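You operate a simulated robot arm through the tools that you are given. There is no shell and no other tool. Be economical: measure what you need, move in short steps, check, and stop when the job is done.

You run a simulated two-armed robot. Do the job below in one go: nothing can be reset, and whatever is moved stays where it is left.

Task
Pick up the grey roll with one hand, pass it to the other hand and put it on the top of the orange bench. Set down upright: grey roll.
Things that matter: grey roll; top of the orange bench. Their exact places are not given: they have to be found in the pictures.

The check looks at the end state, three seconds after you hand in, the way a careful person would. Anything else that was tipped, shoved, dropped, spilled or broken makes it a failure.

Robot
Two 7-joint arms with two-finger parallel grippers on one trunk, on a base that drives. Base frame: it is fixed to the floor where the robot stands at the start and does not move with it; the origin is under the middle of the robot, x ahead of it, y to its left, z up; the surface under the hand at the start is at about z = 900. Readings come in mm, degrees, newtons and seconds.
The left shoulder is at the start at [70, 187, 1240], the right one opposite. With the tool pointing down near the work surface each hand reaches from about 320 to 800 mm from the robot's upright axis, wherever it stands, measured 20 degrees to its own side. Places, roughly: top of the orange bench [600, 900, 800]. Payload 3.91 kg a hand.
The tool frame of a hand sits at the grasp point between the pads (the TCP): z along the fingers, y along the line on which they close. The tips reach 30 mm beyond it. Largest opening 110 mm; finger width 20, thickness 10; the body of the gripper, 48 by 112 mm, starts 55 mm behind the TCP.
Orientation is that of the tool frame in the base frame, as [roll, pitch, yaw] about the fixed x, y, z axes, in that order (R = Rz(yaw) Ry(pitch) Rx(roll)). With the fingers straight down and closing along the base's y, the tool's x points along the base's -x, its y along +y and its z along -z.

Tools
- The arms move only by the tool step_arm. It takes "left_plan", "right_plan" or both (then of equal length, played together; a hand with none holds still); each is a list of rows, each a list of 7 numbers: the shift along the base's x, y, z in m, then the turn, a rotation vector about the base's x, y, z in degrees, then the closure, from 0 (fully open) to 1 (shut). In form: [[dx, dy, dz, ax, ay, az, gripper], ...]. A call has 1 to 12 rows; each row shifts and turns the commanded pose from where the row before left it. A row lasts 0.2 s, in which the tool goes at most 50 mm and 8.6 degrees; a call with a longer step from one row to the next is refused whole, and so is a gripper value outside its range. A pose out of reach is approached as far as the arm can. The call stops where the force on the tool passes 40 N (or 10 N more than at its start, if that is more) or the arm is blocked; 0.2 s more then pass. The fingers move at their own pace (about 72 mm/s each) and stop on an object; they squeeze with about 40 N. The grip force told is the motor's: it shows also when the fingers shut on nothing. Time passes only in rows, and 0.2 s behind the last, so rows that do not move let the fingers close. It gives the time, the measured TCP pose, the force on the tool (base axes), the opening and the grip force at its end, in the units of the frame above (readings bear some noise), with the torque about the TCP (base axes, N m) and any sound that the robot's microphone picked up, and new pictures: "pictures" is both (left out), scene, wrist or none (wrist: the cameras of the hands that moved).
- Cameras (640 x 400 px; columns grow to the right, rows downward): "scene" is now at [133.6, 8.3, 1454.8]; the picture's right is [0.09, -1.00, 0.00], its down [-0.68, -0.06, -0.73] and it looks along [0.73, 0.06, -0.68] (base axes); focal length 247 px, centre (320, 200). "left" rides on the left gripper at [72, -17, -103] in its tool frame; the picture's right is [0.23, 0.97, 0.00], its down [-0.76, 0.18, -0.62] and it looks along [-0.61, 0.14, 0.78] (tool axes); focal length 222 px, centre (320, 200). "right" rides on the right gripper at [72, 17, -103] in its tool frame; the picture's right is [-0.23, 0.97, 0.00], its down [-0.76, -0.18, -0.62] and it looks along [-0.61, -0.14, 0.78] (tool axes); focal length 222 px, centre (320, 200).
- slide_trunk(by): slides the trunk up (or, below 0, down) by that many mm; the arms and the scene camera ride with it, the base frame stays. It gives what a move gives, with no picture.
- steer(legs): drives the robot by 1 to 6 legs, each [ahead, turn to the left] in mm and degrees, along the robot's own axes; the way and the turn of a leg run together, so that a leg with both is an arc; at most 1500 mm and 180 degrees a leg. The arms and the cameras ride along, it lands a little off, and it stops where it bumps. It gives what a move gives, and a new picture of the scene camera.
- head_to(pan, tilt): turns the head with the scene camera to pan (to the left, within 86 degrees either way) and tilt (down, from -29 to 69), counted from straight ahead of the robot. It gives what a move gives, and a new picture of the scene camera.
- point_at(camera, pixels): for up to 12 pixels [column, row] of the newest picture of that camera ("zoom" is the newest enlarged one), the place [x, y, z] in the base frame of the surface seen there, good to about 3 mm. The clock stands still meanwhile.
- close_up(camera, box): a new picture of the part [left, top, right, bottom] of that camera's present view, enlarged. The clock stands still meanwhile.
- sign_off(): hands the job in; it is judged then, once.

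Work in short steps. Measure before you move; look again where a grasp or a placing could have gone wrong, and mend it. You have 80 turns and 260 pictures in all, those below and enlarged ones among them. Open the grippers and draw the arms clear of the work before you hand the job in, unless the task says otherwise; then end with one line.

The tools are called after "Request:" as name(argument=value, ...) on one line, values as JSON. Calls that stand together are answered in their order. step_arm: Moves the arms, as the interface text tells. Its arguments: {"type":"object","properties":{"left_plan":{"type":"array","items":{"type":"array","items":{"type":"number"}}},"right_plan":{"type":"array","items":{"type":"array","items":{"type":"number"}}},"pictures":{"type":"string","enum":["both","scene","wrist","none"]}},"required":[]} The other tools are called the same way: slide_trunk (by) slides the trunk up or down; steer (legs) drives the base; head_to (pan, tilt) turns the head that bears the scene camera; point_at (camera, pixels) gives the place of the surface under pixels of a picture; close_up (camera, box) takes an enlarged picture of a part of a camera's view; sign_off () hands the job in.

At the start:

```text
time: 0.0
left_eef_pos: [584.3, 244.6, 1164.7]
left_ee_rot: [-180.0, 0.0, -179.9]
left_ft_force: [-0.1, -0.1, 0.6]
left_moment: [-0.03, 0.0, 0.0]
left_gripper_width: 109.8
left_gripper_force: 0.1
right_eef_pos: [596.8, -206.5, 1084.4]
right_ee_rot: [-180.0, 0.0, 179.9]
right_ft_force: [0.3, 1.1, -0.3]
right_moment: [0.01, 0.0, 0.0]
right_gripper_width: 110.1
right_gripper_force: 0.2
trunk travel left (down, up): [-750.0, 190.0]
robot x, y, heading: [1.8, 0.7, -0.2]
head pan, tilt: [5.0, 42.8]
```

scene: 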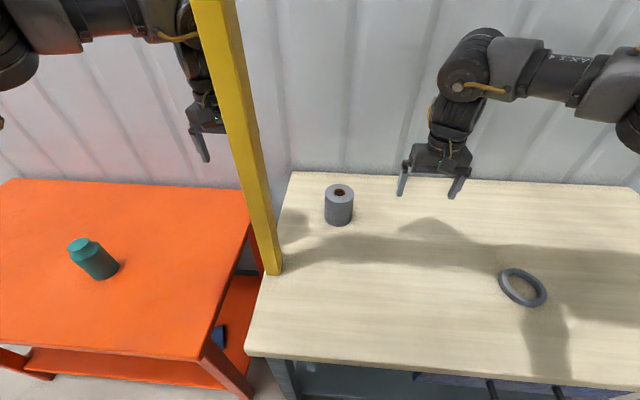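
right: 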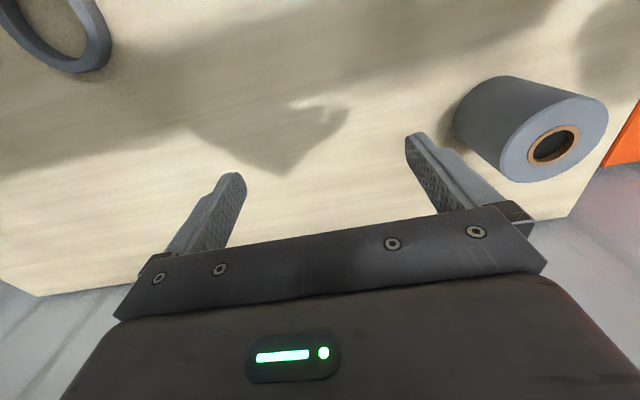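
left: 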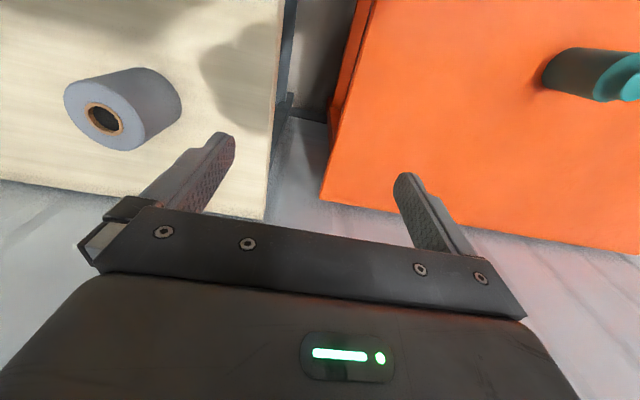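

The roll stands at scene (339,205) on the pale bench; the orange bench is at left with a green bottle at (93,258), and a yellow post in between. I measure these.

Request:
point_at(camera="scene", pixels=[[339, 186], [330, 191], [352, 191], [339, 200], [339, 222], [273, 270], [225, 20], [240, 120], [80, 245], [105, 270], [180, 260], [200, 355]])

Request:
point_at(camera="scene", pixels=[[248, 195], [20, 185], [180, 200], [60, 300], [265, 270], [255, 350], [292, 180], [150, 300], [205, 10], [262, 265], [280, 262], [320, 250]])

Request:
close_up(camera="scene", box=[180, 100, 380, 300])

```text
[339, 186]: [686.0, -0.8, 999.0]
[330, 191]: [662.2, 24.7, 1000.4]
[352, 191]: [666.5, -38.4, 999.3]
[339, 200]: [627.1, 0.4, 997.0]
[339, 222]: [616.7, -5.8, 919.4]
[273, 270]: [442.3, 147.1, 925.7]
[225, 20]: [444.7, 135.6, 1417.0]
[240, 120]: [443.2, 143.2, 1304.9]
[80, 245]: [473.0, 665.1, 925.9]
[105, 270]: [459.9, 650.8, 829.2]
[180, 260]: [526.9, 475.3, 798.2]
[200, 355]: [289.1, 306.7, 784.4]
```

```text
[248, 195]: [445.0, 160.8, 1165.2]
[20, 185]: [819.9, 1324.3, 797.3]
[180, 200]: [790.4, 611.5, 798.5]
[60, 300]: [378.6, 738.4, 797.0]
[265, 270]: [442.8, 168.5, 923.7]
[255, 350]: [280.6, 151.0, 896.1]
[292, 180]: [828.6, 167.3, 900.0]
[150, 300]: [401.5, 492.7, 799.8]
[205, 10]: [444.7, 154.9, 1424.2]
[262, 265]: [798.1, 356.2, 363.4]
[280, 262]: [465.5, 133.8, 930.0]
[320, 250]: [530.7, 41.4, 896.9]
```

```text
2.00 times, centred on (280, 200) of scene
```

zoom: 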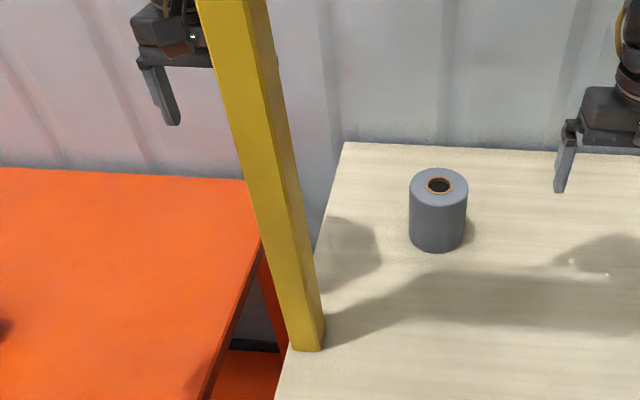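

Post occupies about x 443–483, y 133–170; the bench tops are z≈900 (pale) and z≈798 (orange). I measure the roll rim precisely in the zoom.

Request:
point_at(camera="zoom", pixels=[[412, 186], [465, 186], [438, 171], [438, 201], [420, 175], [456, 197], [414, 230], [464, 230], [438, 248], [240, 300], [255, 190], [325, 335]])

Request:
point_at(camera="right", pixels=[[502, 160], [604, 125], [530, 180], [580, 96], [460, 100]])

```text
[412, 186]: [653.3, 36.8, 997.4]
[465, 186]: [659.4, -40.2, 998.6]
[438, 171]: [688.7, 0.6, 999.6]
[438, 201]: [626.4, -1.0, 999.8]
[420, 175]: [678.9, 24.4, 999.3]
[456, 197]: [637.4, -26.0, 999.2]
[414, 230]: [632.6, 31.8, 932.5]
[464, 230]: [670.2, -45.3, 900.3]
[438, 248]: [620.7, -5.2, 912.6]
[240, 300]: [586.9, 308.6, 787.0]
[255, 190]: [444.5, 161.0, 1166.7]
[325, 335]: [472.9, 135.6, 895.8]
```

```text
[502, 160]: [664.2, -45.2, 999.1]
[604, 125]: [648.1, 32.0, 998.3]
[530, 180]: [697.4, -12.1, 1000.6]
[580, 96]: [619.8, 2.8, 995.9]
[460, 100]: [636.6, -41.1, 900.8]
```

Roll: centre ≈ (657,-3), diameter ≈ 78, height 100. Plan: right hand, pointing left and slightly down with the fingers closing along x, grips low; the left hand then takes the top from above. I first yaw both hands by -90°, in free air.

Request:
step_arm(right_plan=[[0, 0, 0, 0, 0, -8.2, 0], [0, 0, 0, 0, 0, -8.2, 0], [0, 0, 0, 0, 0, -8.2, 0], [0, 0, 0, 0, 0, -8.2, 0], [0, 0, 0, 0, 0, -8.2, 0], [0, 0, 0, 0, 0, -8.2, 0], [0, 0, 0, 0, 0, -8.2, 0], [0, 0, 0, 0, 0, -8.2, 0], [0, 0, 0, 0, 0, -8.2, 0], [0, 0, 0, 0, 0, -8.2, 0], [0, 0, 0, 0, 0, -8, 0]], left_plan=[[0, 0.01, 0.005, 0, 0, -8.2, 0], [0, 0.01, 0.005, 0, 0, -8.2, 0], [0, 0.01, 0.005, 0, 0, -8.2, 0], [0, 0.01, 0.005, 0, 0, -8.2, 0], [0, 0.01, 0.005, 0, 0, -8.2, 0], [0, 0.01, 0.005, 0, 0, -8.2, 0], [0, 0, 0, 0, 0, -8.2, 0], [0, 0, 0, 0, 0, -8.2, 0], [0, 0, 0, 0, 0, -8.2, 0], [0, 0, 0, 0, 0, -8.2, 0], [0, 0, 0, 0, 0, -8, 0]], pictures="scene")

```text
time: 2.4
left_eef_pos: [584.4, 304.9, 1194.0]
left_ee_rot: [180.0, 0.0, 89.9]
left_ft_force: [-1.3, -0.7, -0.3]
left_moment: [0.0, -0.02, -0.01]
left_gripper_width: 110.1
left_gripper_force: 0.0
right_eef_pos: [676.7, -142.6, 1128.4]
right_ee_rot: [-180.0, 0.0, 128.1]
right_ft_force: [-0.3, 0.0, -0.2]
right_moment: [0.0, 0.01, -0.01]
right_gripper_width: 109.5
right_gripper_force: 0.0
right hand out of reach, approached as far as the arm can: row 4, 5, 6, 7, 8, 9, 10, 11
trunk travel left (down, up): [-750.0, 190.0]
robot x, y, heading: [-2.4, -1.9, -0.1]
head pan, tilt: [5.0, 42.8]
```

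scene: 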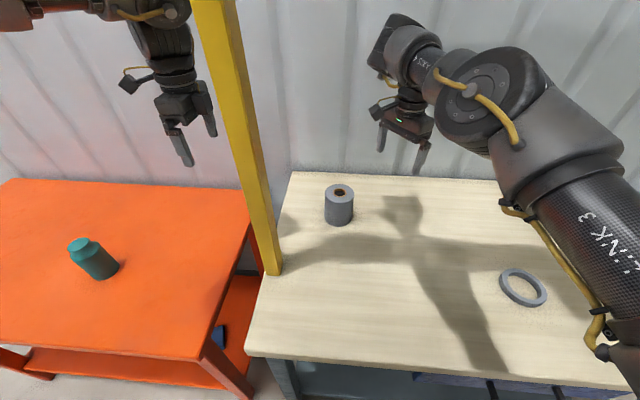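

The right hand cannot yaw inward (limit near -52°), while the outward yaw should mirror the left's. I turn it the other way, 180° from the commanded yaw, then tilt it.

Request:
step_arm(right_plan=[[0, 0, 0, 0, 0, 8.2, 0], [0, 0, 0, 0, 0, 8.2, 0], [0, 0, 0, 0, 0, 8.2, 0], [0, 0, 0, 0, 0, 8.2, 0], [0, 0, 0, 0, 0, 8.2, 0], [0, 0, 0, 0, 0, 8.2, 0], [0, 0, 0, 0, 0, 8.2, 0], [0, 0, 0, 0, 0, 8.2, 0], [0, 0, 0, 0, 0, 8.2, 0], [0, 0, 0, 0, 0, 8.2, 0], [0, 0, 0, 0, 0, 8, 0]], pictures="none")

Request:
step_arm(right_plan=[[0, 0, 0, 0, 0, 8.2, 0], [0, 0, 0, 0, 0, 8.2, 0], [0, 0, 0, 0, 0, 8.2, 0], [0, 0, 0, 0, 0, 8.2, 0], [0, 0, 0, 0, 0, 8.2, 0], [0, 0, 0, 0, 0, 8.2, 0], [0, 0, 0, 0, 0, 8.2, 0], [0, 0, 0, 0, 0, 8.2, 0], [0, 0, 0, 0, 0, 8.2, 0], [0, 0, 0, 0, 0, 8.2, 0], [0, 0, 0, 0, 0, 8, 0]], pictures="scene")

```text
time: 4.8
left_eef_pos: [585.2, 304.7, 1195.3]
left_ee_rot: [-180.0, 0.0, 90.0]
left_ft_force: [0.2, -0.6, -0.2]
left_moment: [-0.01, -0.05, 0.01]
left_gripper_width: 110.2
left_gripper_force: 0.0
right_eef_pos: [677.0, -141.9, 1128.3]
right_ee_rot: [179.9, 0.0, -141.8]
right_ft_force: [-0.2, -0.7, 0.1]
right_moment: [-0.02, 0.0, -0.03]
right_gripper_width: 109.9
right_gripper_force: 0.1
trunk travel left (down, up): [-750.0, 190.0]
robot x, y, heading: [0.9, -1.4, 0.1]
head pan, tilt: [5.0, 42.8]
```

```text
time: 7.2
left_eef_pos: [585.3, 305.6, 1194.7]
left_ee_rot: [179.9, 0.0, 90.0]
left_ft_force: [-0.2, -0.3, 0.0]
left_moment: [0.0, 0.0, -0.03]
left_gripper_width: 110.2
left_gripper_force: 0.1
right_eef_pos: [676.8, -143.3, 1127.8]
right_ee_rot: [-179.9, 0.0, -51.8]
right_ft_force: [0.1, 0.2, -0.3]
right_moment: [-0.02, 0.02, 0.03]
right_gripper_width: 109.8
right_gripper_force: 0.1
trunk travel left (down, up): [-750.0, 190.0]
robot x, y, heading: [1.3, 0.5, 0.2]
head pan, tilt: [5.0, 42.8]
```

scene: 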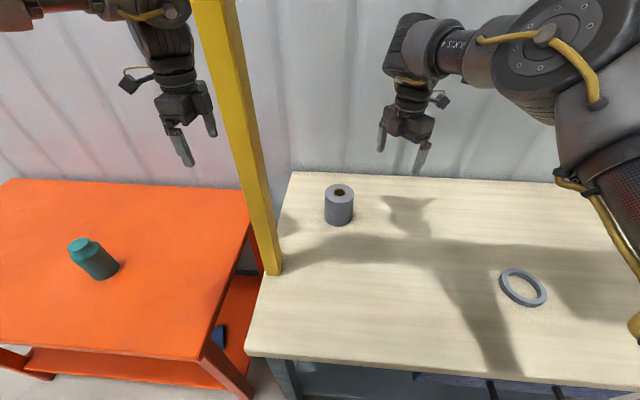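

Yaw is now -51.8°, overshooting; I turn back 38.2° to -90°, then tilt 55° about x so that the fingers point left and down, clear of the roll.

Request:
step_arm(right_plan=[[-0.004, -0.005, 0, 0, 0, -7.64, 0], [-0.004, -0.005, 0, 0, 0, -7.64, 0], [-0.004, -0.005, 0, 0, 0, -7.64, 0], [-0.004, -0.005, 0, 0, 0, -7.64, 0], [-0.004, -0.005, 0, 0, 0, -7.64, 0], [0, 0, 0, 7.86, 0, 0, 0], [0, 0, 0, 7.86, 0, 0, 0], [0, 0, 0, 7.86, 0, 0, 0], [0, 0, 0, 7.86, 0, 0, 0], [0, 0, 0, 7.86, 0, 0, 0], [0, 0, 0, 7.86, 0, 0, 0], [0, 0, 0, 7.86, 0, 0, 0]], pictures="both")

```text
time: 9.8
left_eef_pos: [585.3, 303.0, 1195.2]
left_ee_rot: [-180.0, -0.1, 90.0]
left_ft_force: [0.5, 0.1, -1.8]
left_moment: [0.0, -0.01, 0.0]
left_gripper_width: 110.1
left_gripper_force: 0.1
right_eef_pos: [656.3, -168.1, 1126.3]
right_ee_rot: [179.9, 55.2, -90.2]
right_ft_force: [-0.7, -0.4, -0.2]
right_moment: [0.01, -0.01, -0.01]
right_gripper_width: 110.3
right_gripper_force: 0.1
trunk travel left (down, up): [-750.0, 190.0]
robot x, y, heading: [-2.7, -3.6, 0.1]
head pan, tilt: [5.0, 42.8]
```

scene: 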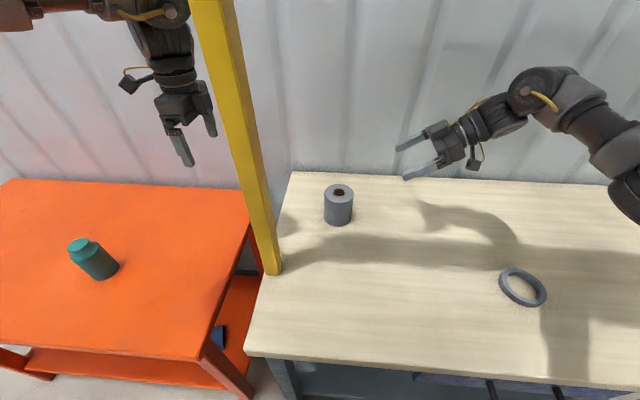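
right: 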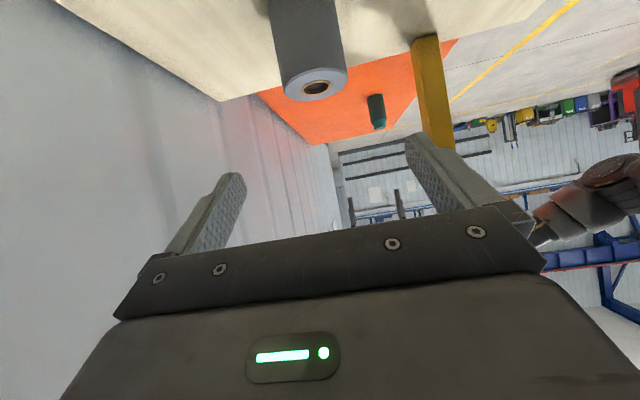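

The orientation is right and the fingers straddle in x around 657. I lower to z≈938 at y≈-168, then slide in partway and look.

Request:
step_arm(right_plan=[[0, 0, -0.047, 0, 0, 0, 0], [0, 0, -0.047, 0, 0, 0, 0], [0, 0, -0.047, 0, 0, 0, 0], [0, 0, -0.047, 0, 0, 0, 0], [0, 0.02, 0, 0, 0, 0, 0], [0, 0.03, 0, 0, 0, 0, 0], [0, 0.03, 0, 0, 0, 0, 0]], pictures="both")

```text
time: 11.4
left_eef_pos: [585.5, 305.2, 1195.3]
left_ee_rot: [180.0, 0.1, 90.0]
left_ft_force: [-0.6, 0.7, 0.1]
left_moment: [-0.02, 0.03, 0.01]
left_gripper_width: 110.2
left_gripper_force: 0.1
right_eef_pos: [658.2, -85.5, 939.8]
right_ee_rot: [179.8, 55.0, -90.3]
right_ft_force: [-0.4, -0.3, -0.1]
right_moment: [-0.01, -0.04, -0.01]
right_gripper_width: 109.6
right_gripper_force: 0.1
trunk travel left (down, up): [-750.0, 190.0]
robot x, y, heading: [1.9, -0.7, 0.3]
head pan, tilt: [5.0, 42.8]
```

scene: 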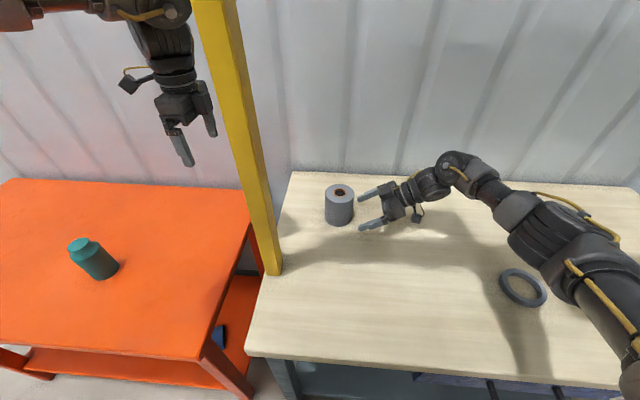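
right: 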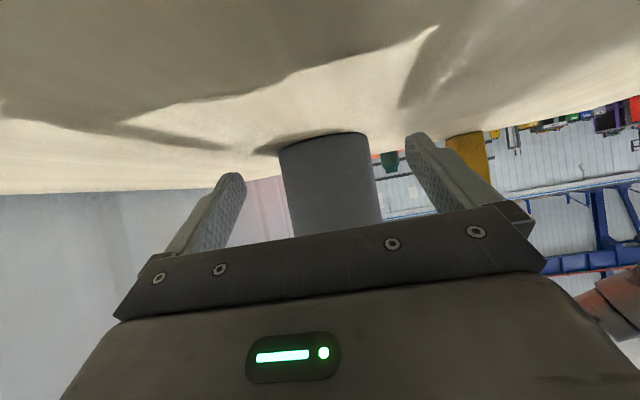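

The roll is between the fingers in the wrist view. I slide in the last 68 mm and look before closing.

Request:
step_arm(right_plan=[[-0.001, 0.03, -0.001, 0, 0, 0, 0], [0, 0.025, -0.001, 0, 0, 0, 0], [0, 0.013, 0, 0, 0, 0, 0]], pictures="wrist")

Request:
close_up(camera="scene", box=[270, 130, 470, 290])

```text
time: 12.2
left_eef_pos: [583.9, 304.9, 1195.7]
left_ee_rot: [179.9, -0.2, 90.0]
left_ft_force: [0.1, 0.5, 0.1]
left_moment: [-0.01, -0.05, -0.02]
left_gripper_width: 110.1
left_gripper_force: 0.1
right_eef_pos: [654.7, -19.8, 938.0]
right_ee_rot: [179.9, 55.0, -90.3]
right_ft_force: [0.2, 0.0, 0.7]
right_moment: [0.0, 0.01, 0.01]
right_gripper_width: 110.2
right_gripper_force: 0.1
trunk travel left (down, up): [-750.0, 190.0]
robot x, y, heading: [1.1, -2.0, 0.0]
head pan, tilt: [5.0, 42.8]
```

right: 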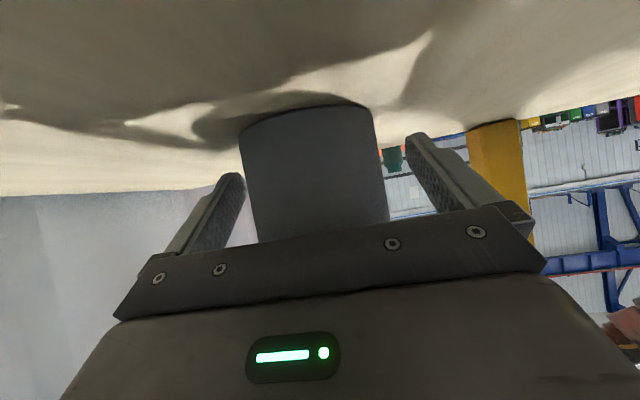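

```text
2.50 times, centred on (370, 210) of scene
```

zoom: 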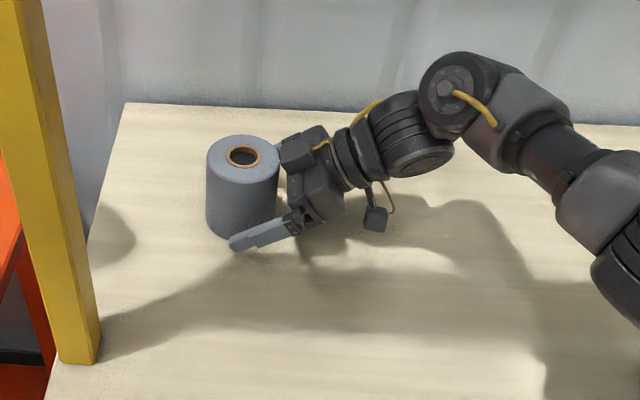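

The fingers flank the lower half of the roll, with the palm clear of its rim. I close.

Request:
step_arm(right_plan=[[0.001, 0.002, 0, 0, 0, 0, 0.3], [0, 0, 0, 0, 0, 0, 0.6], [0, 0, 0, 0, 0, 0, 1], [0, 0, 0, 0, 0, 0, 1], [0, 0, 0, 0, 0, 0, 1]], pictures="wrist")

Request:
close_up(camera="scene", box=[270, 130, 470, 290])

```text
time: 13.4
left_eef_pos: [586.1, 304.7, 1194.9]
left_ee_rot: [180.0, 0.0, 90.1]
left_ft_force: [0.3, 0.6, 0.0]
left_moment: [0.01, -0.03, -0.03]
left_gripper_width: 110.0
left_gripper_force: 0.0
right_eef_pos: [657.7, -17.6, 937.6]
right_ee_rot: [179.8, 55.1, -90.3]
right_ft_force: [-0.2, 1.9, 0.6]
right_moment: [0.05, -0.03, -0.02]
right_gripper_width: 81.9
right_gripper_force: 40.0
trunk travel left (down, up): [-750.0, 190.0]
robot x, y, heading: [-0.4, -3.2, -0.2]
head pan, tilt: [5.0, 42.8]
```

right: 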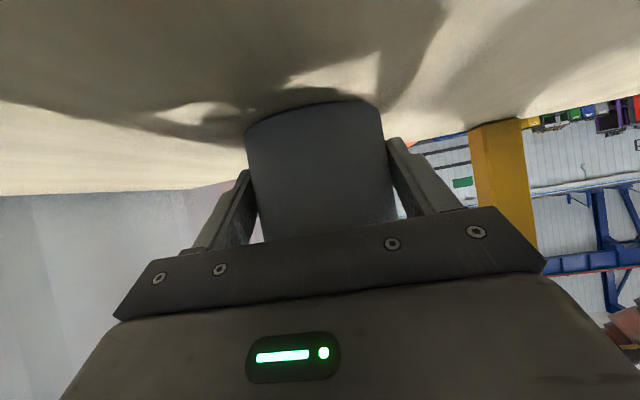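

```text
2.50 times, centred on (370, 210) of scene
```

zoom: 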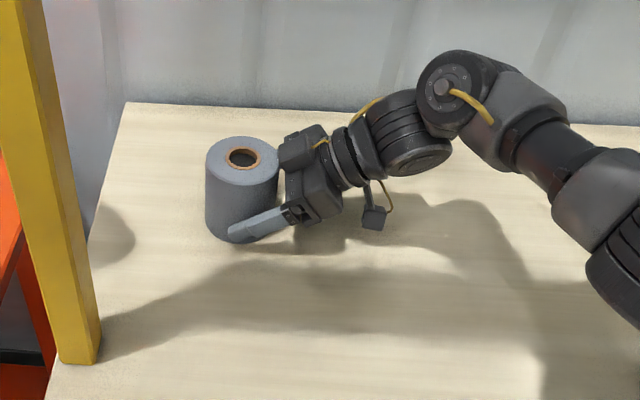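

Gripped (width 82, 40 N). I lift 150 mm straight up and look for slip or tilt.

Request:
step_arm(right_plan=[[0, 0, 0.015, 0, 0, 0, 1], [0, 0, 0.025, 0, 0, 0, 1], [0, 0, 0.035, 0, 0, 0, 1], [0, 0, 0.035, 0, 0, 0, 1], [0, 0, 0.04, 0, 0, 0, 1]], pictures="both")

```text
time: 14.6
left_eef_pos: [584.4, 306.5, 1194.9]
left_ee_rot: [-180.0, 0.1, 90.1]
left_ft_force: [-0.2, 0.1, 0.0]
left_moment: [0.03, -0.04, -0.01]
left_gripper_width: 109.9
left_gripper_force: 0.1
right_eef_pos: [658.2, -18.5, 1088.5]
right_ee_rot: [179.8, 54.8, -90.3]
right_ft_force: [0.5, -0.6, -2.9]
right_moment: [-0.07, 0.01, -0.03]
right_gripper_width: 81.9
right_gripper_force: 40.3
trunk travel left (down, up): [-750.0, 190.0]
robot x, y, heading: [5.0, -0.5, -0.4]
head pan, tilt: [5.0, 42.8]
```

scene: 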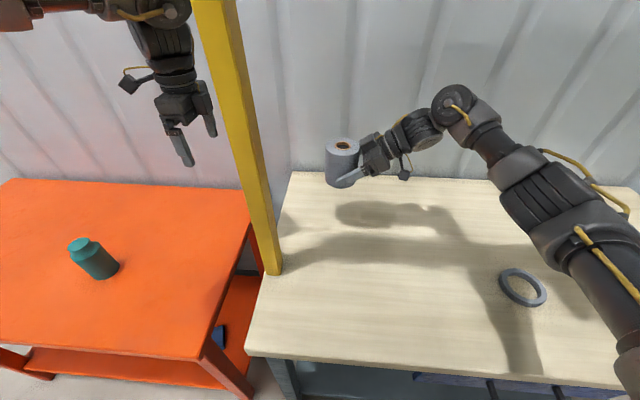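
right: 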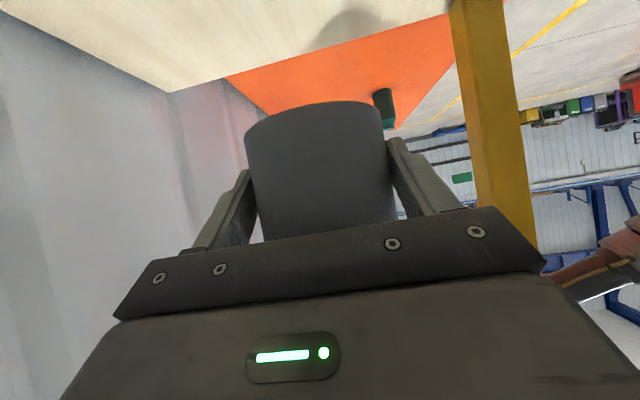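

The roll is held upright (~0.3 kg). I raise the left hand and move it aside to about y=385, and carry the roll in +y behind the post to y≈210.

Request:
step_arm(left_plan=[[0.005, 0.02, 0.02, 0, 0, 0, 0], [0.01, 0.02, 0.02, 0, 0, 0, 0], [0.01, 0.02, 0.02, 0, 0, 0, 0], [0.01, 0.02, 0.01, 0, 0, 0, 0], [0.01, 0, 0, 0, 0, 0, 0], [0.01, 0, 0, 0, 0, 0, 0], [0, 0, 0, 0, 0, 0, 0], [0, 0, 0, 0, 0, 0, 0]], right_plan=[[0, 0.015, 0, 0, 0, 0, 1], [0, 0.03, 0, 0, 0, 0, 1], [0, 0.035, 0, 0, 0, 0, 1], [0, 0.035, 0, 0, 0, 0, 1], [0, 0.035, 0, 0, 0, 0, 1], [0, 0.035, 0, 0, 0, 0, 1], [0, 0.025, 0, 0, 0, 0, 1], [0, 0.01, 0, 0, 0, 0, 1]], pictures="both")

```text
time: 16.4
left_eef_pos: [615.4, 371.9, 1239.6]
left_ee_rot: [179.8, 0.1, 89.9]
left_ft_force: [0.9, -0.1, 0.2]
left_moment: [0.01, 0.01, 0.03]
left_gripper_width: 110.1
left_gripper_force: 0.0
left hand out of reach, approached as far as the arm can: row 3, 4, 5, 6
right_eef_pos: [658.2, 202.2, 1087.4]
right_ee_rot: [179.6, 54.9, -90.3]
right_ft_force: [-0.8, -0.1, -2.7]
right_moment: [-0.06, 0.01, 0.0]
right_gripper_width: 82.2
right_gripper_force: 40.0
trunk travel left (down, up): [-750.0, 190.0]
robot x, y, heading: [-3.1, -0.8, 0.1]
head pan, tilt: [5.0, 42.8]
```

scene: 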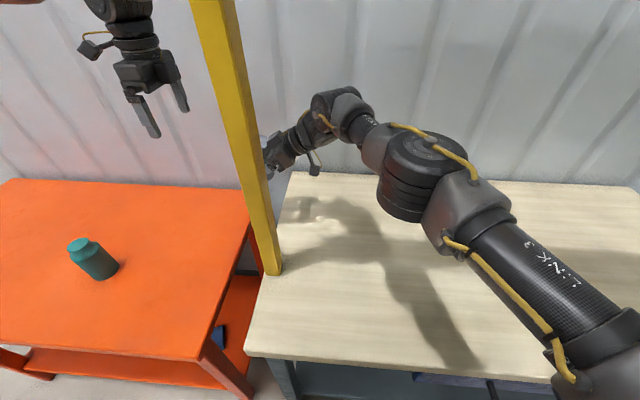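
right: 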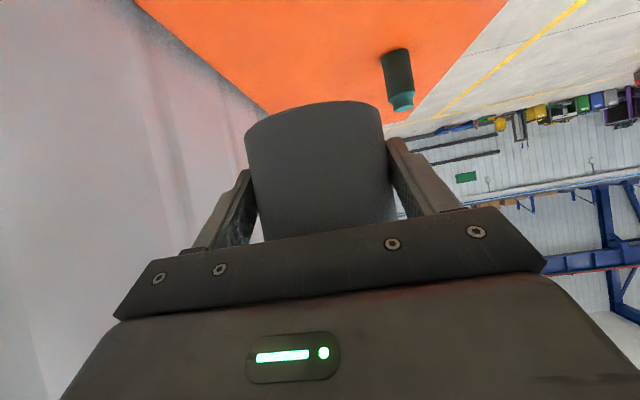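
left: 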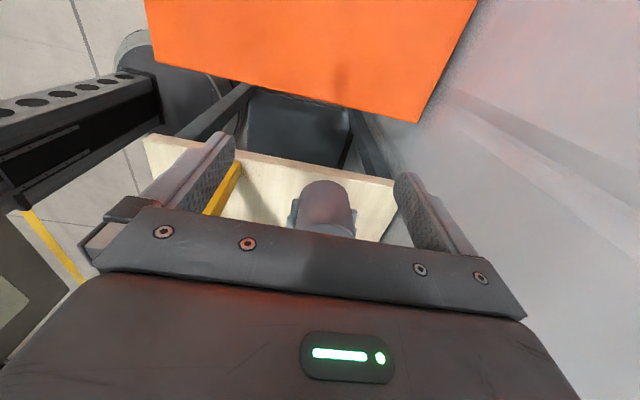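

The left hand hits its reach high up, so I bring the roll lower and nearer: shift right by (-30, +45, -60) mm.

Request:
step_arm(right_plan=[[-0.005, 0.01, -0.01, 0, 0, 0, 1], [-0.01, 0.015, -0.02, 0, 0, 0, 1], [-0.01, 0.015, -0.02, 0, 0, 0, 1], [-0.005, 0.005, -0.01, 0, 0, 0, 1], [0, 0, 0, 0, 0, 0, 1]], left_plan=[[0, 0, 0, 0, 0, 0, 0], [0, 0, 0, 0, 0, 0, 0], [0, 0, 0, 0, 0, 0, 0], [0.005, 0, -0.02, 0, 0, 0, 0], [0.005, 0, -0.02, 0, 0, 0, 0]], pictures="both")

```text
time: 17.6
left_eef_pos: [626.6, 372.6, 1200.4]
left_ee_rot: [-179.9, 0.1, 89.9]
left_ft_force: [0.0, -0.6, 0.2]
left_moment: [0.03, -0.02, 0.0]
left_gripper_width: 110.0
left_gripper_force: 0.1
right_eef_pos: [627.1, 247.8, 1026.5]
right_ee_rot: [179.7, 55.0, -90.2]
right_ft_force: [0.0, -0.4, -3.9]
right_moment: [-0.02, 0.01, 0.05]
right_gripper_width: 81.8
right_gripper_force: 39.9
trunk travel left (down, up): [-750.0, 190.0]
robot x, y, heading: [2.1, 0.1, 0.1]
head pan, tilt: [5.0, 42.8]
```

scene: 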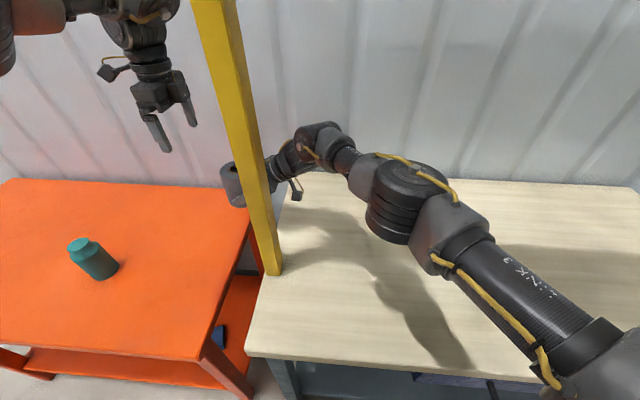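
right: 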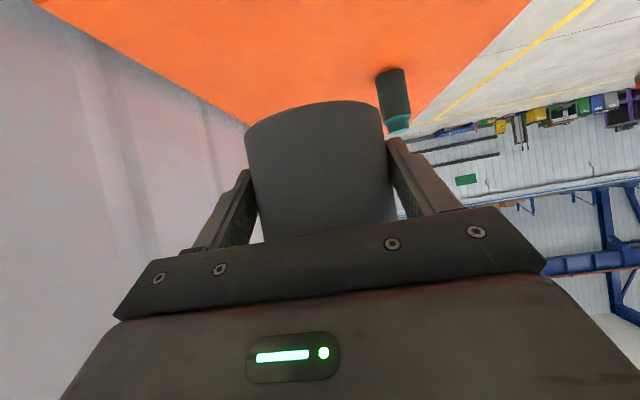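
left: 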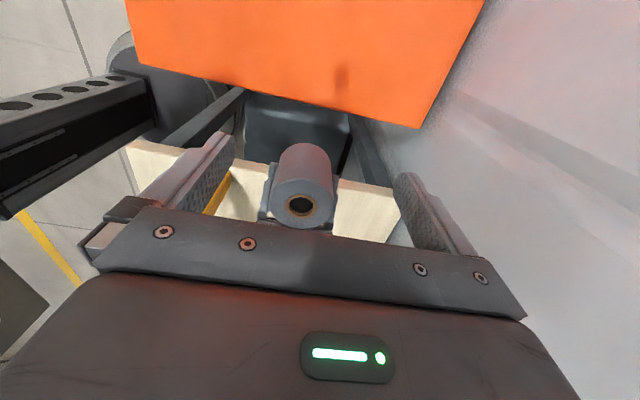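

The left camera sees the roll's top at (302,205); I measure the rim.

Request:
point_at(camera="left", pixels=[[274, 203], [328, 200], [300, 185], [305, 223], [300, 165]])

Request:
point_at(camera="scene", pixels=[[222, 172], [236, 165], [232, 178], [236, 203]])

```text
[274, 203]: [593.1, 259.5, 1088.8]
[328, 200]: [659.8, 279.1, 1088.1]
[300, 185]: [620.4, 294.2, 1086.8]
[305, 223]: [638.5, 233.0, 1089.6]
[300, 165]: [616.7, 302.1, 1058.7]
```

```text
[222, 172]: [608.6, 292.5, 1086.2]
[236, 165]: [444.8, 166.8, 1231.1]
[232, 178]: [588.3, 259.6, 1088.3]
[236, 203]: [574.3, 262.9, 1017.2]
```

Roll top centre ≈ (627,263,1088). I move the left hand over it first, at z≈1160.

Request:
step_arm(left_plan=[[0, -0.035, 0, 0, 0, 0, 0], [0, -0.035, 0, 0, 0, 0, 0], [0, -0.03, -0.01, 0, 0, 0, 0], [0, -0.01, -0.03, 0, 0, 0, 0], [0, 0, 0, 0, 0, 0, 0]], pictures="both")

Request:
close_up(camera="scene", box=[160, 60, 360, 220])

```text
time: 18.8
left_eef_pos: [624.4, 263.1, 1160.3]
left_ee_rot: [179.9, 0.0, 90.0]
left_ft_force: [0.2, 0.4, 0.1]
left_moment: [-0.02, -0.02, 0.02]
left_gripper_width: 110.1
left_gripper_force: 0.0
right_eef_pos: [625.6, 246.4, 1027.7]
right_ee_rot: [179.8, 55.0, -90.2]
right_ft_force: [-0.3, 1.0, -2.8]
right_moment: [-0.05, 0.0, 0.01]
right_gripper_width: 82.4
right_gripper_force: 39.9
trunk travel left (down, up): [-750.0, 190.0]
robot x, y, heading: [0.0, -1.1, -0.1]
head pan, tilt: [5.0, 42.8]
```

scene: 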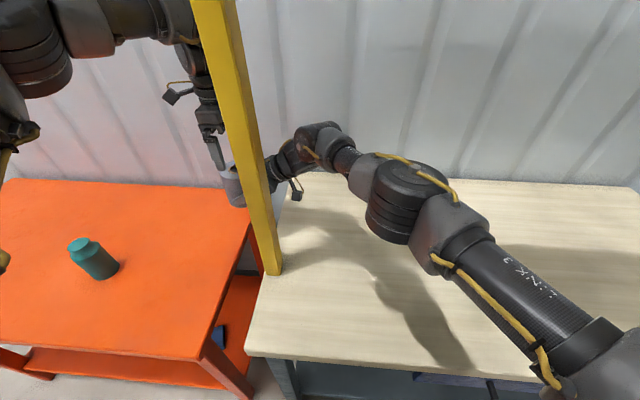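
left: 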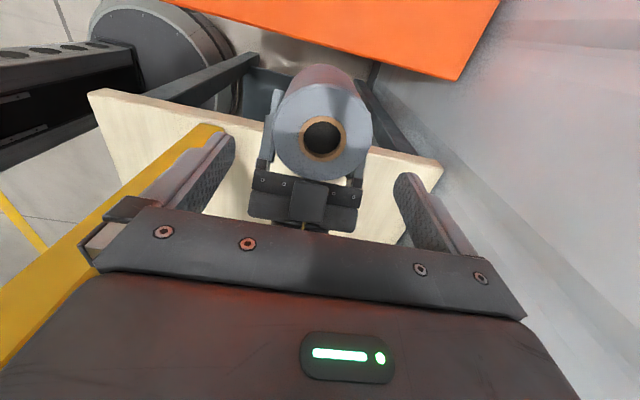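

```text
2.50 times, centred on (260, 140) of scene
```

zoom: 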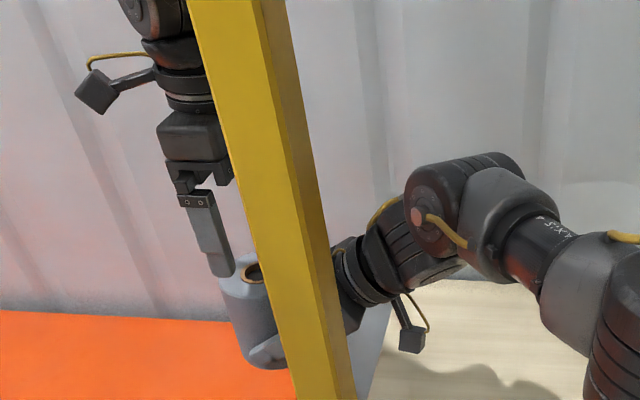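

The left hand is centred over the roll, with the right hand below it. I descend 86 mm so the tips stop just above the right fingers.

Request:
step_arm(left_plan=[[0.002, 0, -0.03, 0, 0, 0, 0], [0, 0, -0.025, 0, 0, 0, 0], [0, 0, -0.02, 0, 0, 0, 0], [0, 0, -0.01, 0, 0, 0, 0], [0, 0, 0, 0, 0, 0, 0]], pictures="wrist")

Request:
close_up(camera="scene", box=[160, 60, 360, 220])

```text
time: 20.0
left_eef_pos: [625.9, 263.0, 1075.7]
left_ee_rot: [180.0, 0.1, 90.0]
left_ft_force: [0.0, 0.4, -0.3]
left_moment: [-0.03, -0.01, 0.01]
left_gripper_width: 110.2
left_gripper_force: 0.0
right_eef_pos: [625.5, 246.7, 1028.1]
right_ee_rot: [179.7, 55.0, -90.1]
right_ft_force: [0.0, 0.1, -3.1]
right_moment: [-0.06, 0.01, 0.01]
right_gripper_width: 82.0
right_gripper_force: 39.9
trunk travel left (down, up): [-750.0, 190.0]
robot x, y, heading: [2.0, -3.7, -0.0]
head pan, tilt: [5.0, 42.8]
```

left: 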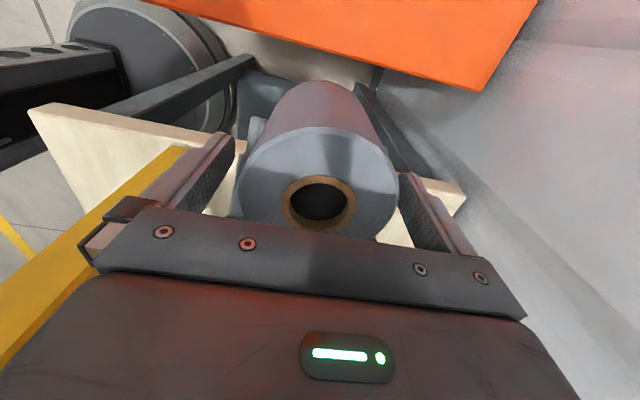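

```text
2.50 times, centred on (260, 140) of scene
```

zoom: 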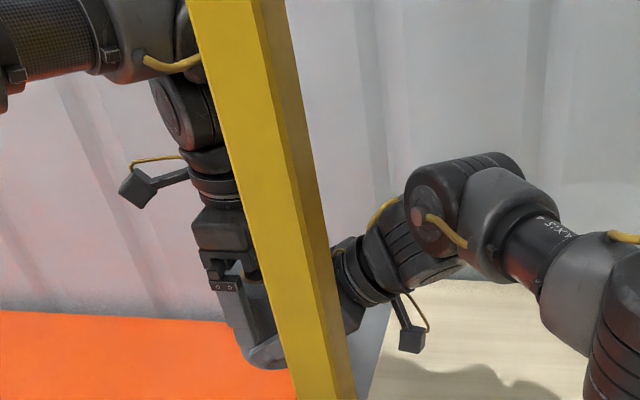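

The left fingers straddle the top part of the roll with no contact force. I close the left gripper.

Request:
step_arm(left_plan=[[0, 0, 0, 0, 0, 0, 0.3], [0, 0, 0, 0, 0, 0, 0.6], [0, 0, 0, 0, 0, 0, 1], [0, 0, 0, 0, 0, 0, 1], [0, 0, 0, 0, 0, 0, 1]], pictures="wrist")

```text
time: 21.2
left_eef_pos: [626.7, 262.1, 1073.8]
left_ee_rot: [-180.0, 0.0, 90.0]
left_ft_force: [-4.6, -0.4, 0.5]
left_moment: [-0.13, -0.17, -0.17]
left_gripper_width: 82.4
left_gripper_force: 40.1
right_eef_pos: [625.6, 246.4, 1028.3]
right_ee_rot: [179.7, 55.0, -90.3]
right_ft_force: [5.2, 1.5, -2.3]
right_moment: [0.06, 0.37, 0.05]
right_gripper_width: 82.0
right_gripper_force: 39.7
trunk travel left (down, up): [-750.0, 190.0]
robot x, y, heading: [0.1, 0.5, 0.0]
head pan, tilt: [5.0, 42.8]
```

left: 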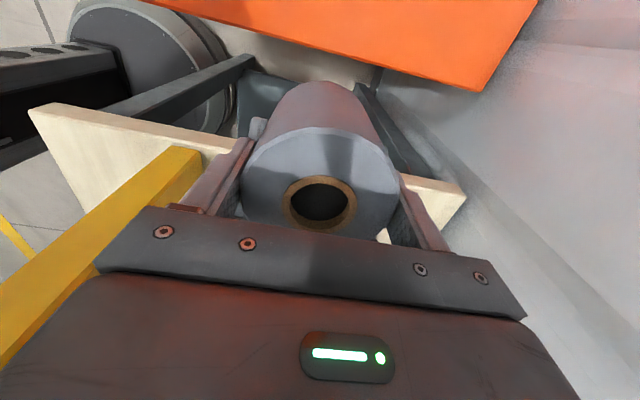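

Both hands hold (82 mm each). I open the right gripper and draw it back in -y.

Request:
step_arm(right_plan=[[0, 0, 0, 0, 0, 0, 0.5], [0, 0, 0, 0, 0, 0, 0], [0, 0, 0, 0, 0, 0, 0], [0, -0.015, 0, 0, 0, 0, 0], [0, -0.035, 0, 0, 0, 0, 0], [0, -0.045, 0, 0, 0, 0, 0], [0, -0.045, 0, 0, 0, 0, 0], [0, -0.045, 0, 0, 0, 0, 0], [0, -0.045, 0, 0, 0, 0, 0], [0, -0.045, 0, 0, 0, 0, 0]], pictures="both")

Request:
close_up(camera="left", box=[160, 50, 480, 250])

```text
time: 23.4
left_eef_pos: [625.6, 262.0, 1075.4]
left_ee_rot: [179.9, 0.0, 89.9]
left_ft_force: [0.2, -0.7, -0.1]
left_moment: [0.02, -0.02, 0.02]
left_gripper_width: 82.1
left_gripper_force: 40.0
right_eef_pos: [626.3, -29.4, 1029.8]
right_ee_rot: [179.9, 55.1, -90.2]
right_ft_force: [0.2, -0.1, 0.4]
right_moment: [-0.01, -0.01, 0.0]
right_gripper_width: 110.0
right_gripper_force: 0.0
trunk travel left (down, up): [-750.0, 190.0]
robot x, y, heading: [-2.2, -2.1, 0.1]
head pan, tilt: [5.0, 42.8]
```

scene: 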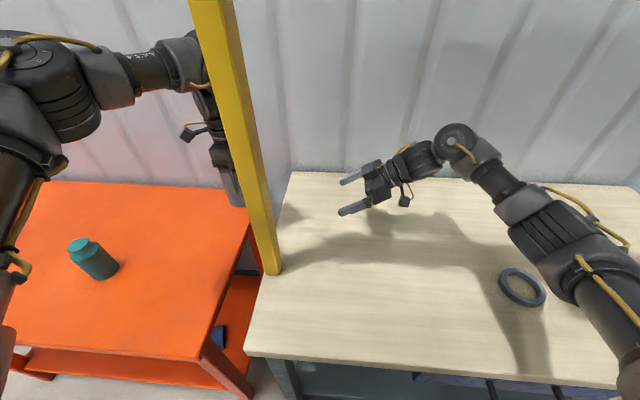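
right: 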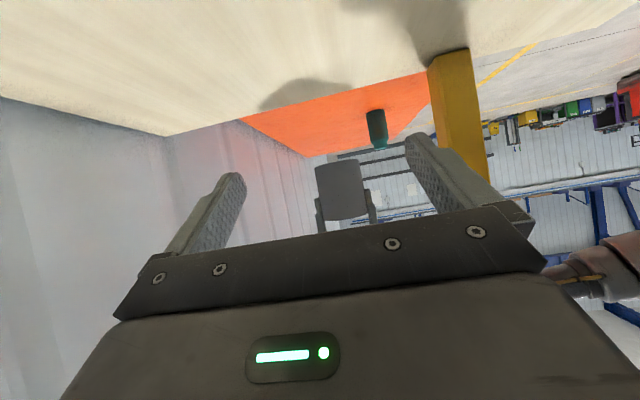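

```text
2.00 times, centred on (320, 150) of left
```

zoom: 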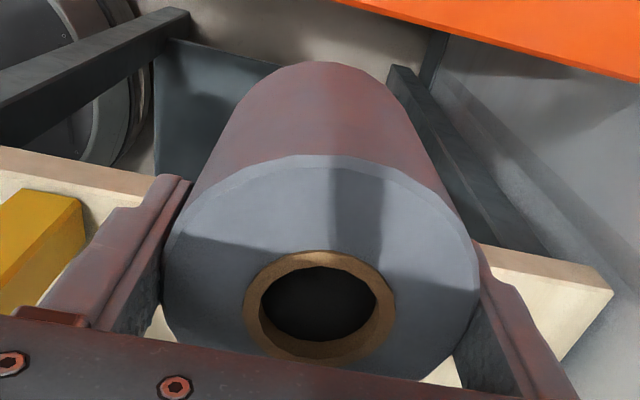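

The left hand holds the roll alone, right clear. I carry it to about (585,430) above the orange bench, keeping the height.

Request:
step_arm(left_plan=[[-0.002, 0.01, 0.005, 0, 0, 0, 1], [-0.005, 0.025, 0.005, 0, 0, 0, 1], [-0.006, 0.03, 0, 0, 0, 0, 1], [-0.006, 0.03, 0, 0, 0, 0, 1], [-0.006, 0.03, 0, 0, 0, 0, 1], [-0.006, 0.025, 0, 0, 0, 0, 1], [-0.005, 0.015, 0, 0, 0, 0, 1], [-0.004, 0.005, 0, 0, 0, 0, 1]], pictures="both")

```text
time: 25.2
left_eef_pos: [585.2, 434.2, 1083.5]
left_ee_rot: [-179.9, 0.0, 90.0]
left_ft_force: [-0.4, 0.5, -2.7]
left_moment: [-0.02, 0.01, -0.03]
left_gripper_width: 82.0
left_gripper_force: 39.6
right_eef_pos: [625.3, -28.0, 1029.6]
right_ee_rot: [179.8, 55.0, -90.2]
right_ft_force: [0.1, -0.3, 0.5]
right_moment: [0.04, 0.0, 0.02]
right_gripper_width: 109.9
right_gripper_force: 0.1
trunk travel left (down, up): [-750.0, 190.0]
robot x, y, heading: [3.4, -1.9, 0.2]
head pan, tilt: [5.0, 42.8]
```

scene: 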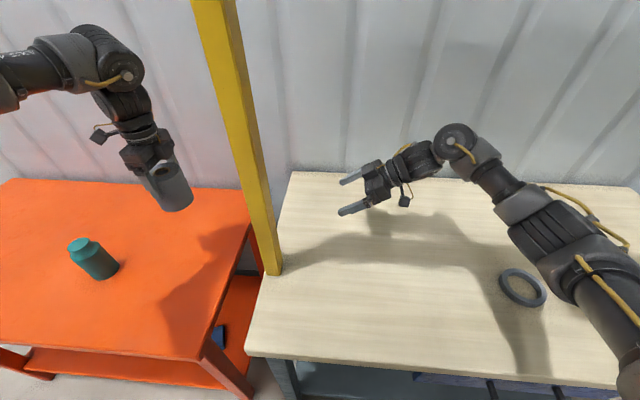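
left: 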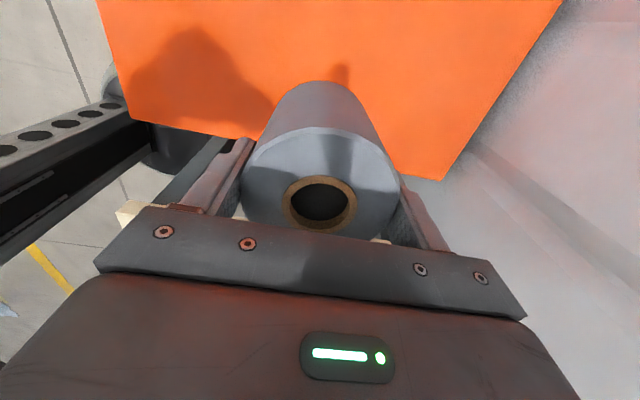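

Roll is over the bench, well left of its right edge. I descend 170 mm to leave a ~25 mm gap and look.

Request:
step_arm(left_plan=[[0, 0, -0.02, 0, 0, 0, 1], [0, 0, -0.035, 0, 0, 0, 1], [0, 0, -0.035, 0, 0, 0, 1], [0, 0, -0.035, 0, 0, 0, 1], [0, 0, -0.03, 0, 0, 0, 1], [0, 0, -0.015, 0, 0, 0, 1]], pictures="both")

Request:
close_up(camera="scene", box=[80, 120, 260, 290])

```text
time: 26.6
left_eef_pos: [585.0, 432.2, 913.3]
left_ee_rot: [179.9, 0.0, 90.0]
left_ft_force: [-0.7, 0.2, -3.6]
left_moment: [-0.01, -0.01, 0.03]
left_gripper_width: 82.2
left_gripper_force: 40.0
right_eef_pos: [624.8, -27.4, 1029.4]
right_ee_rot: [179.8, 55.0, -90.2]
right_ft_force: [0.3, -0.2, 0.4]
right_moment: [0.0, -0.02, -0.01]
right_gripper_width: 110.0
right_gripper_force: 0.0
trunk travel left (down, up): [-750.0, 190.0]
robot x, y, heading: [-0.6, -2.1, 0.2]
head pan, tilt: [5.0, 42.8]
```

scene: 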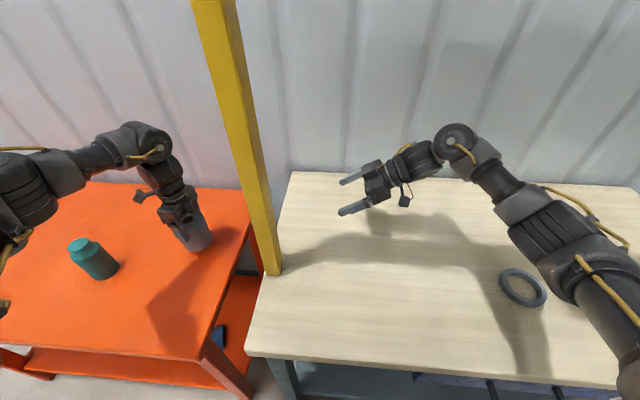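
left: 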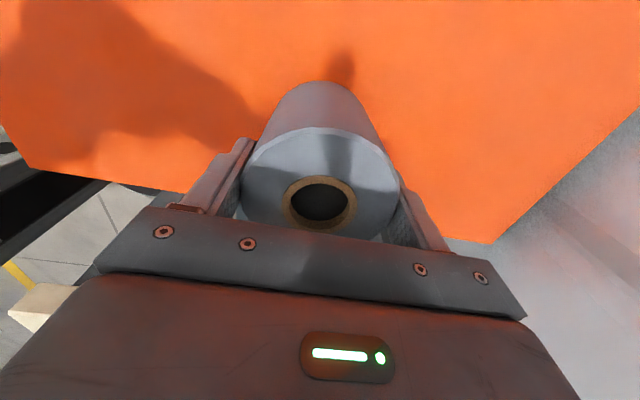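

```text
2.35 times, centred on (170, 205) of scene
```

zoom: 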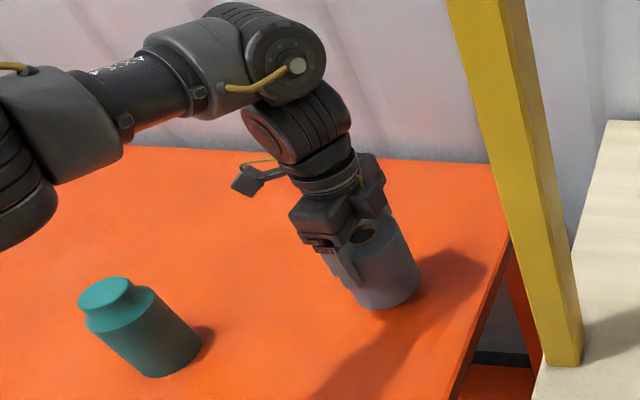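

About 28 mm of gap remains. I go down 23 mm gently and read the force.

Request:
step_arm(left_plan=[[0, 0, -0.012, 0, 0, 0, 1], [0, 0, -0.007, 0, 0, 0, 1], [0, 0, -0.004, 0, 0, 0, 1]], pictures="none")

Request:
step_arm(left_plan=[[0, 0, -0.002, 0, 0, 0, 1], [0, 0, -0.002, 0, 0, 0, 1]], pictures="none")

```text
time: 27.4
left_eef_pos: [585.2, 433.0, 890.4]
left_ee_rot: [-179.9, 0.0, 90.0]
left_ft_force: [0.1, 0.0, -3.0]
left_moment: [0.01, -0.02, 0.01]
left_gripper_width: 82.2
left_gripper_force: 39.8
right_eef_pos: [626.0, -26.9, 1029.6]
right_ee_rot: [179.7, 55.0, -90.1]
right_ft_force: [0.1, -1.1, 0.8]
right_moment: [0.0, -0.04, 0.01]
right_gripper_width: 110.0
right_gripper_force: 0.1
trunk travel left (down, up): [-750.0, 190.0]
robot x, y, heading: [-1.2, -2.6, -0.1]
head pan, tilt: [5.0, 42.8]
```

```text
time: 28.0
left_eef_pos: [586.1, 432.7, 885.6]
left_ee_rot: [180.0, 0.0, 90.0]
left_ft_force: [0.5, 1.2, -3.0]
left_moment: [-0.04, 0.0, 0.0]
left_gripper_width: 82.0
left_gripper_force: 39.9
right_eef_pos: [625.5, -27.7, 1030.2]
right_ee_rot: [179.8, 55.0, -90.2]
right_ft_force: [0.2, -0.1, 0.0]
right_moment: [-0.01, 0.02, 0.01]
right_gripper_width: 110.1
right_gripper_force: 0.1
trunk travel left (down, up): [-750.0, 190.0]
robot x, y, heading: [-1.3, -1.2, -0.0]
head pan, tilt: [5.0, 42.8]
```

Still no contact at z=885.6 (force unchanged). I go on in 1 mm steps.

Request:
step_arm(left_plan=[[0, 0, -0.001, 0, 0, 0, 1], [0, 0, -0.001, 0, 0, 0, 1]], pictures="none")

Request:
step_arm(left_plan=[[0, 0, -0.001, 0, 0, 0, 1], [0, 0, 0, 0, 0, 0, 1]], pictures="wrist")

Request:
close_up(camera="scene", box=[120, 160, 260, 280])

```text
time: 28.6
left_eef_pos: [585.1, 432.8, 886.1]
left_ee_rot: [180.0, 0.0, 90.1]
left_ft_force: [0.4, 0.4, 0.6]
left_moment: [0.08, 0.08, 0.0]
left_gripper_width: 82.2
left_gripper_force: 40.0
right_eef_pos: [625.0, -26.4, 1029.4]
right_ee_rot: [179.8, 55.0, -90.2]
right_ft_force: [-1.1, -0.3, 0.4]
right_moment: [0.0, -0.02, 0.0]
right_gripper_width: 109.9
right_gripper_force: 0.0
trunk travel left (down, up): [-750.0, 190.0]
robot x, y, heading: [1.9, -0.2, 0.3]
head pan, tilt: [5.0, 42.8]
```

```text
time: 29.2
left_eef_pos: [584.1, 432.0, 885.6]
left_ee_rot: [-180.0, -0.1, 90.1]
left_ft_force: [3.4, 1.7, 9.3]
left_moment: [0.01, 0.16, -0.02]
left_gripper_width: 82.1
left_gripper_force: 40.1
right_eef_pos: [625.1, -28.8, 1030.5]
right_ee_rot: [179.8, 54.9, -90.1]
right_ft_force: [0.1, -0.4, -0.3]
right_moment: [0.01, 0.03, -0.02]
right_gripper_width: 110.3
right_gripper_force: 0.1
trunk travel left (down, up): [-750.0, 190.0]
robot x, y, heading: [1.2, 0.2, 0.1]
head pan, tilt: [5.0, 42.8]
```

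left: 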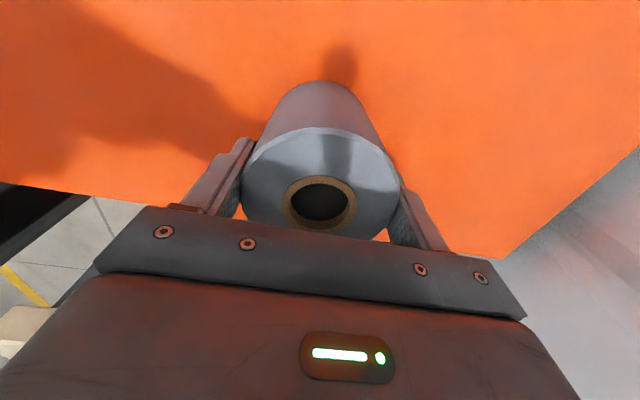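

```text
3.33 times, centred on (190, 220) of scene
```

zoom: 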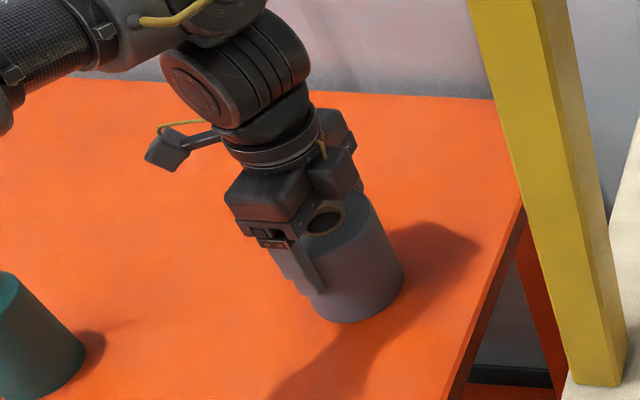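

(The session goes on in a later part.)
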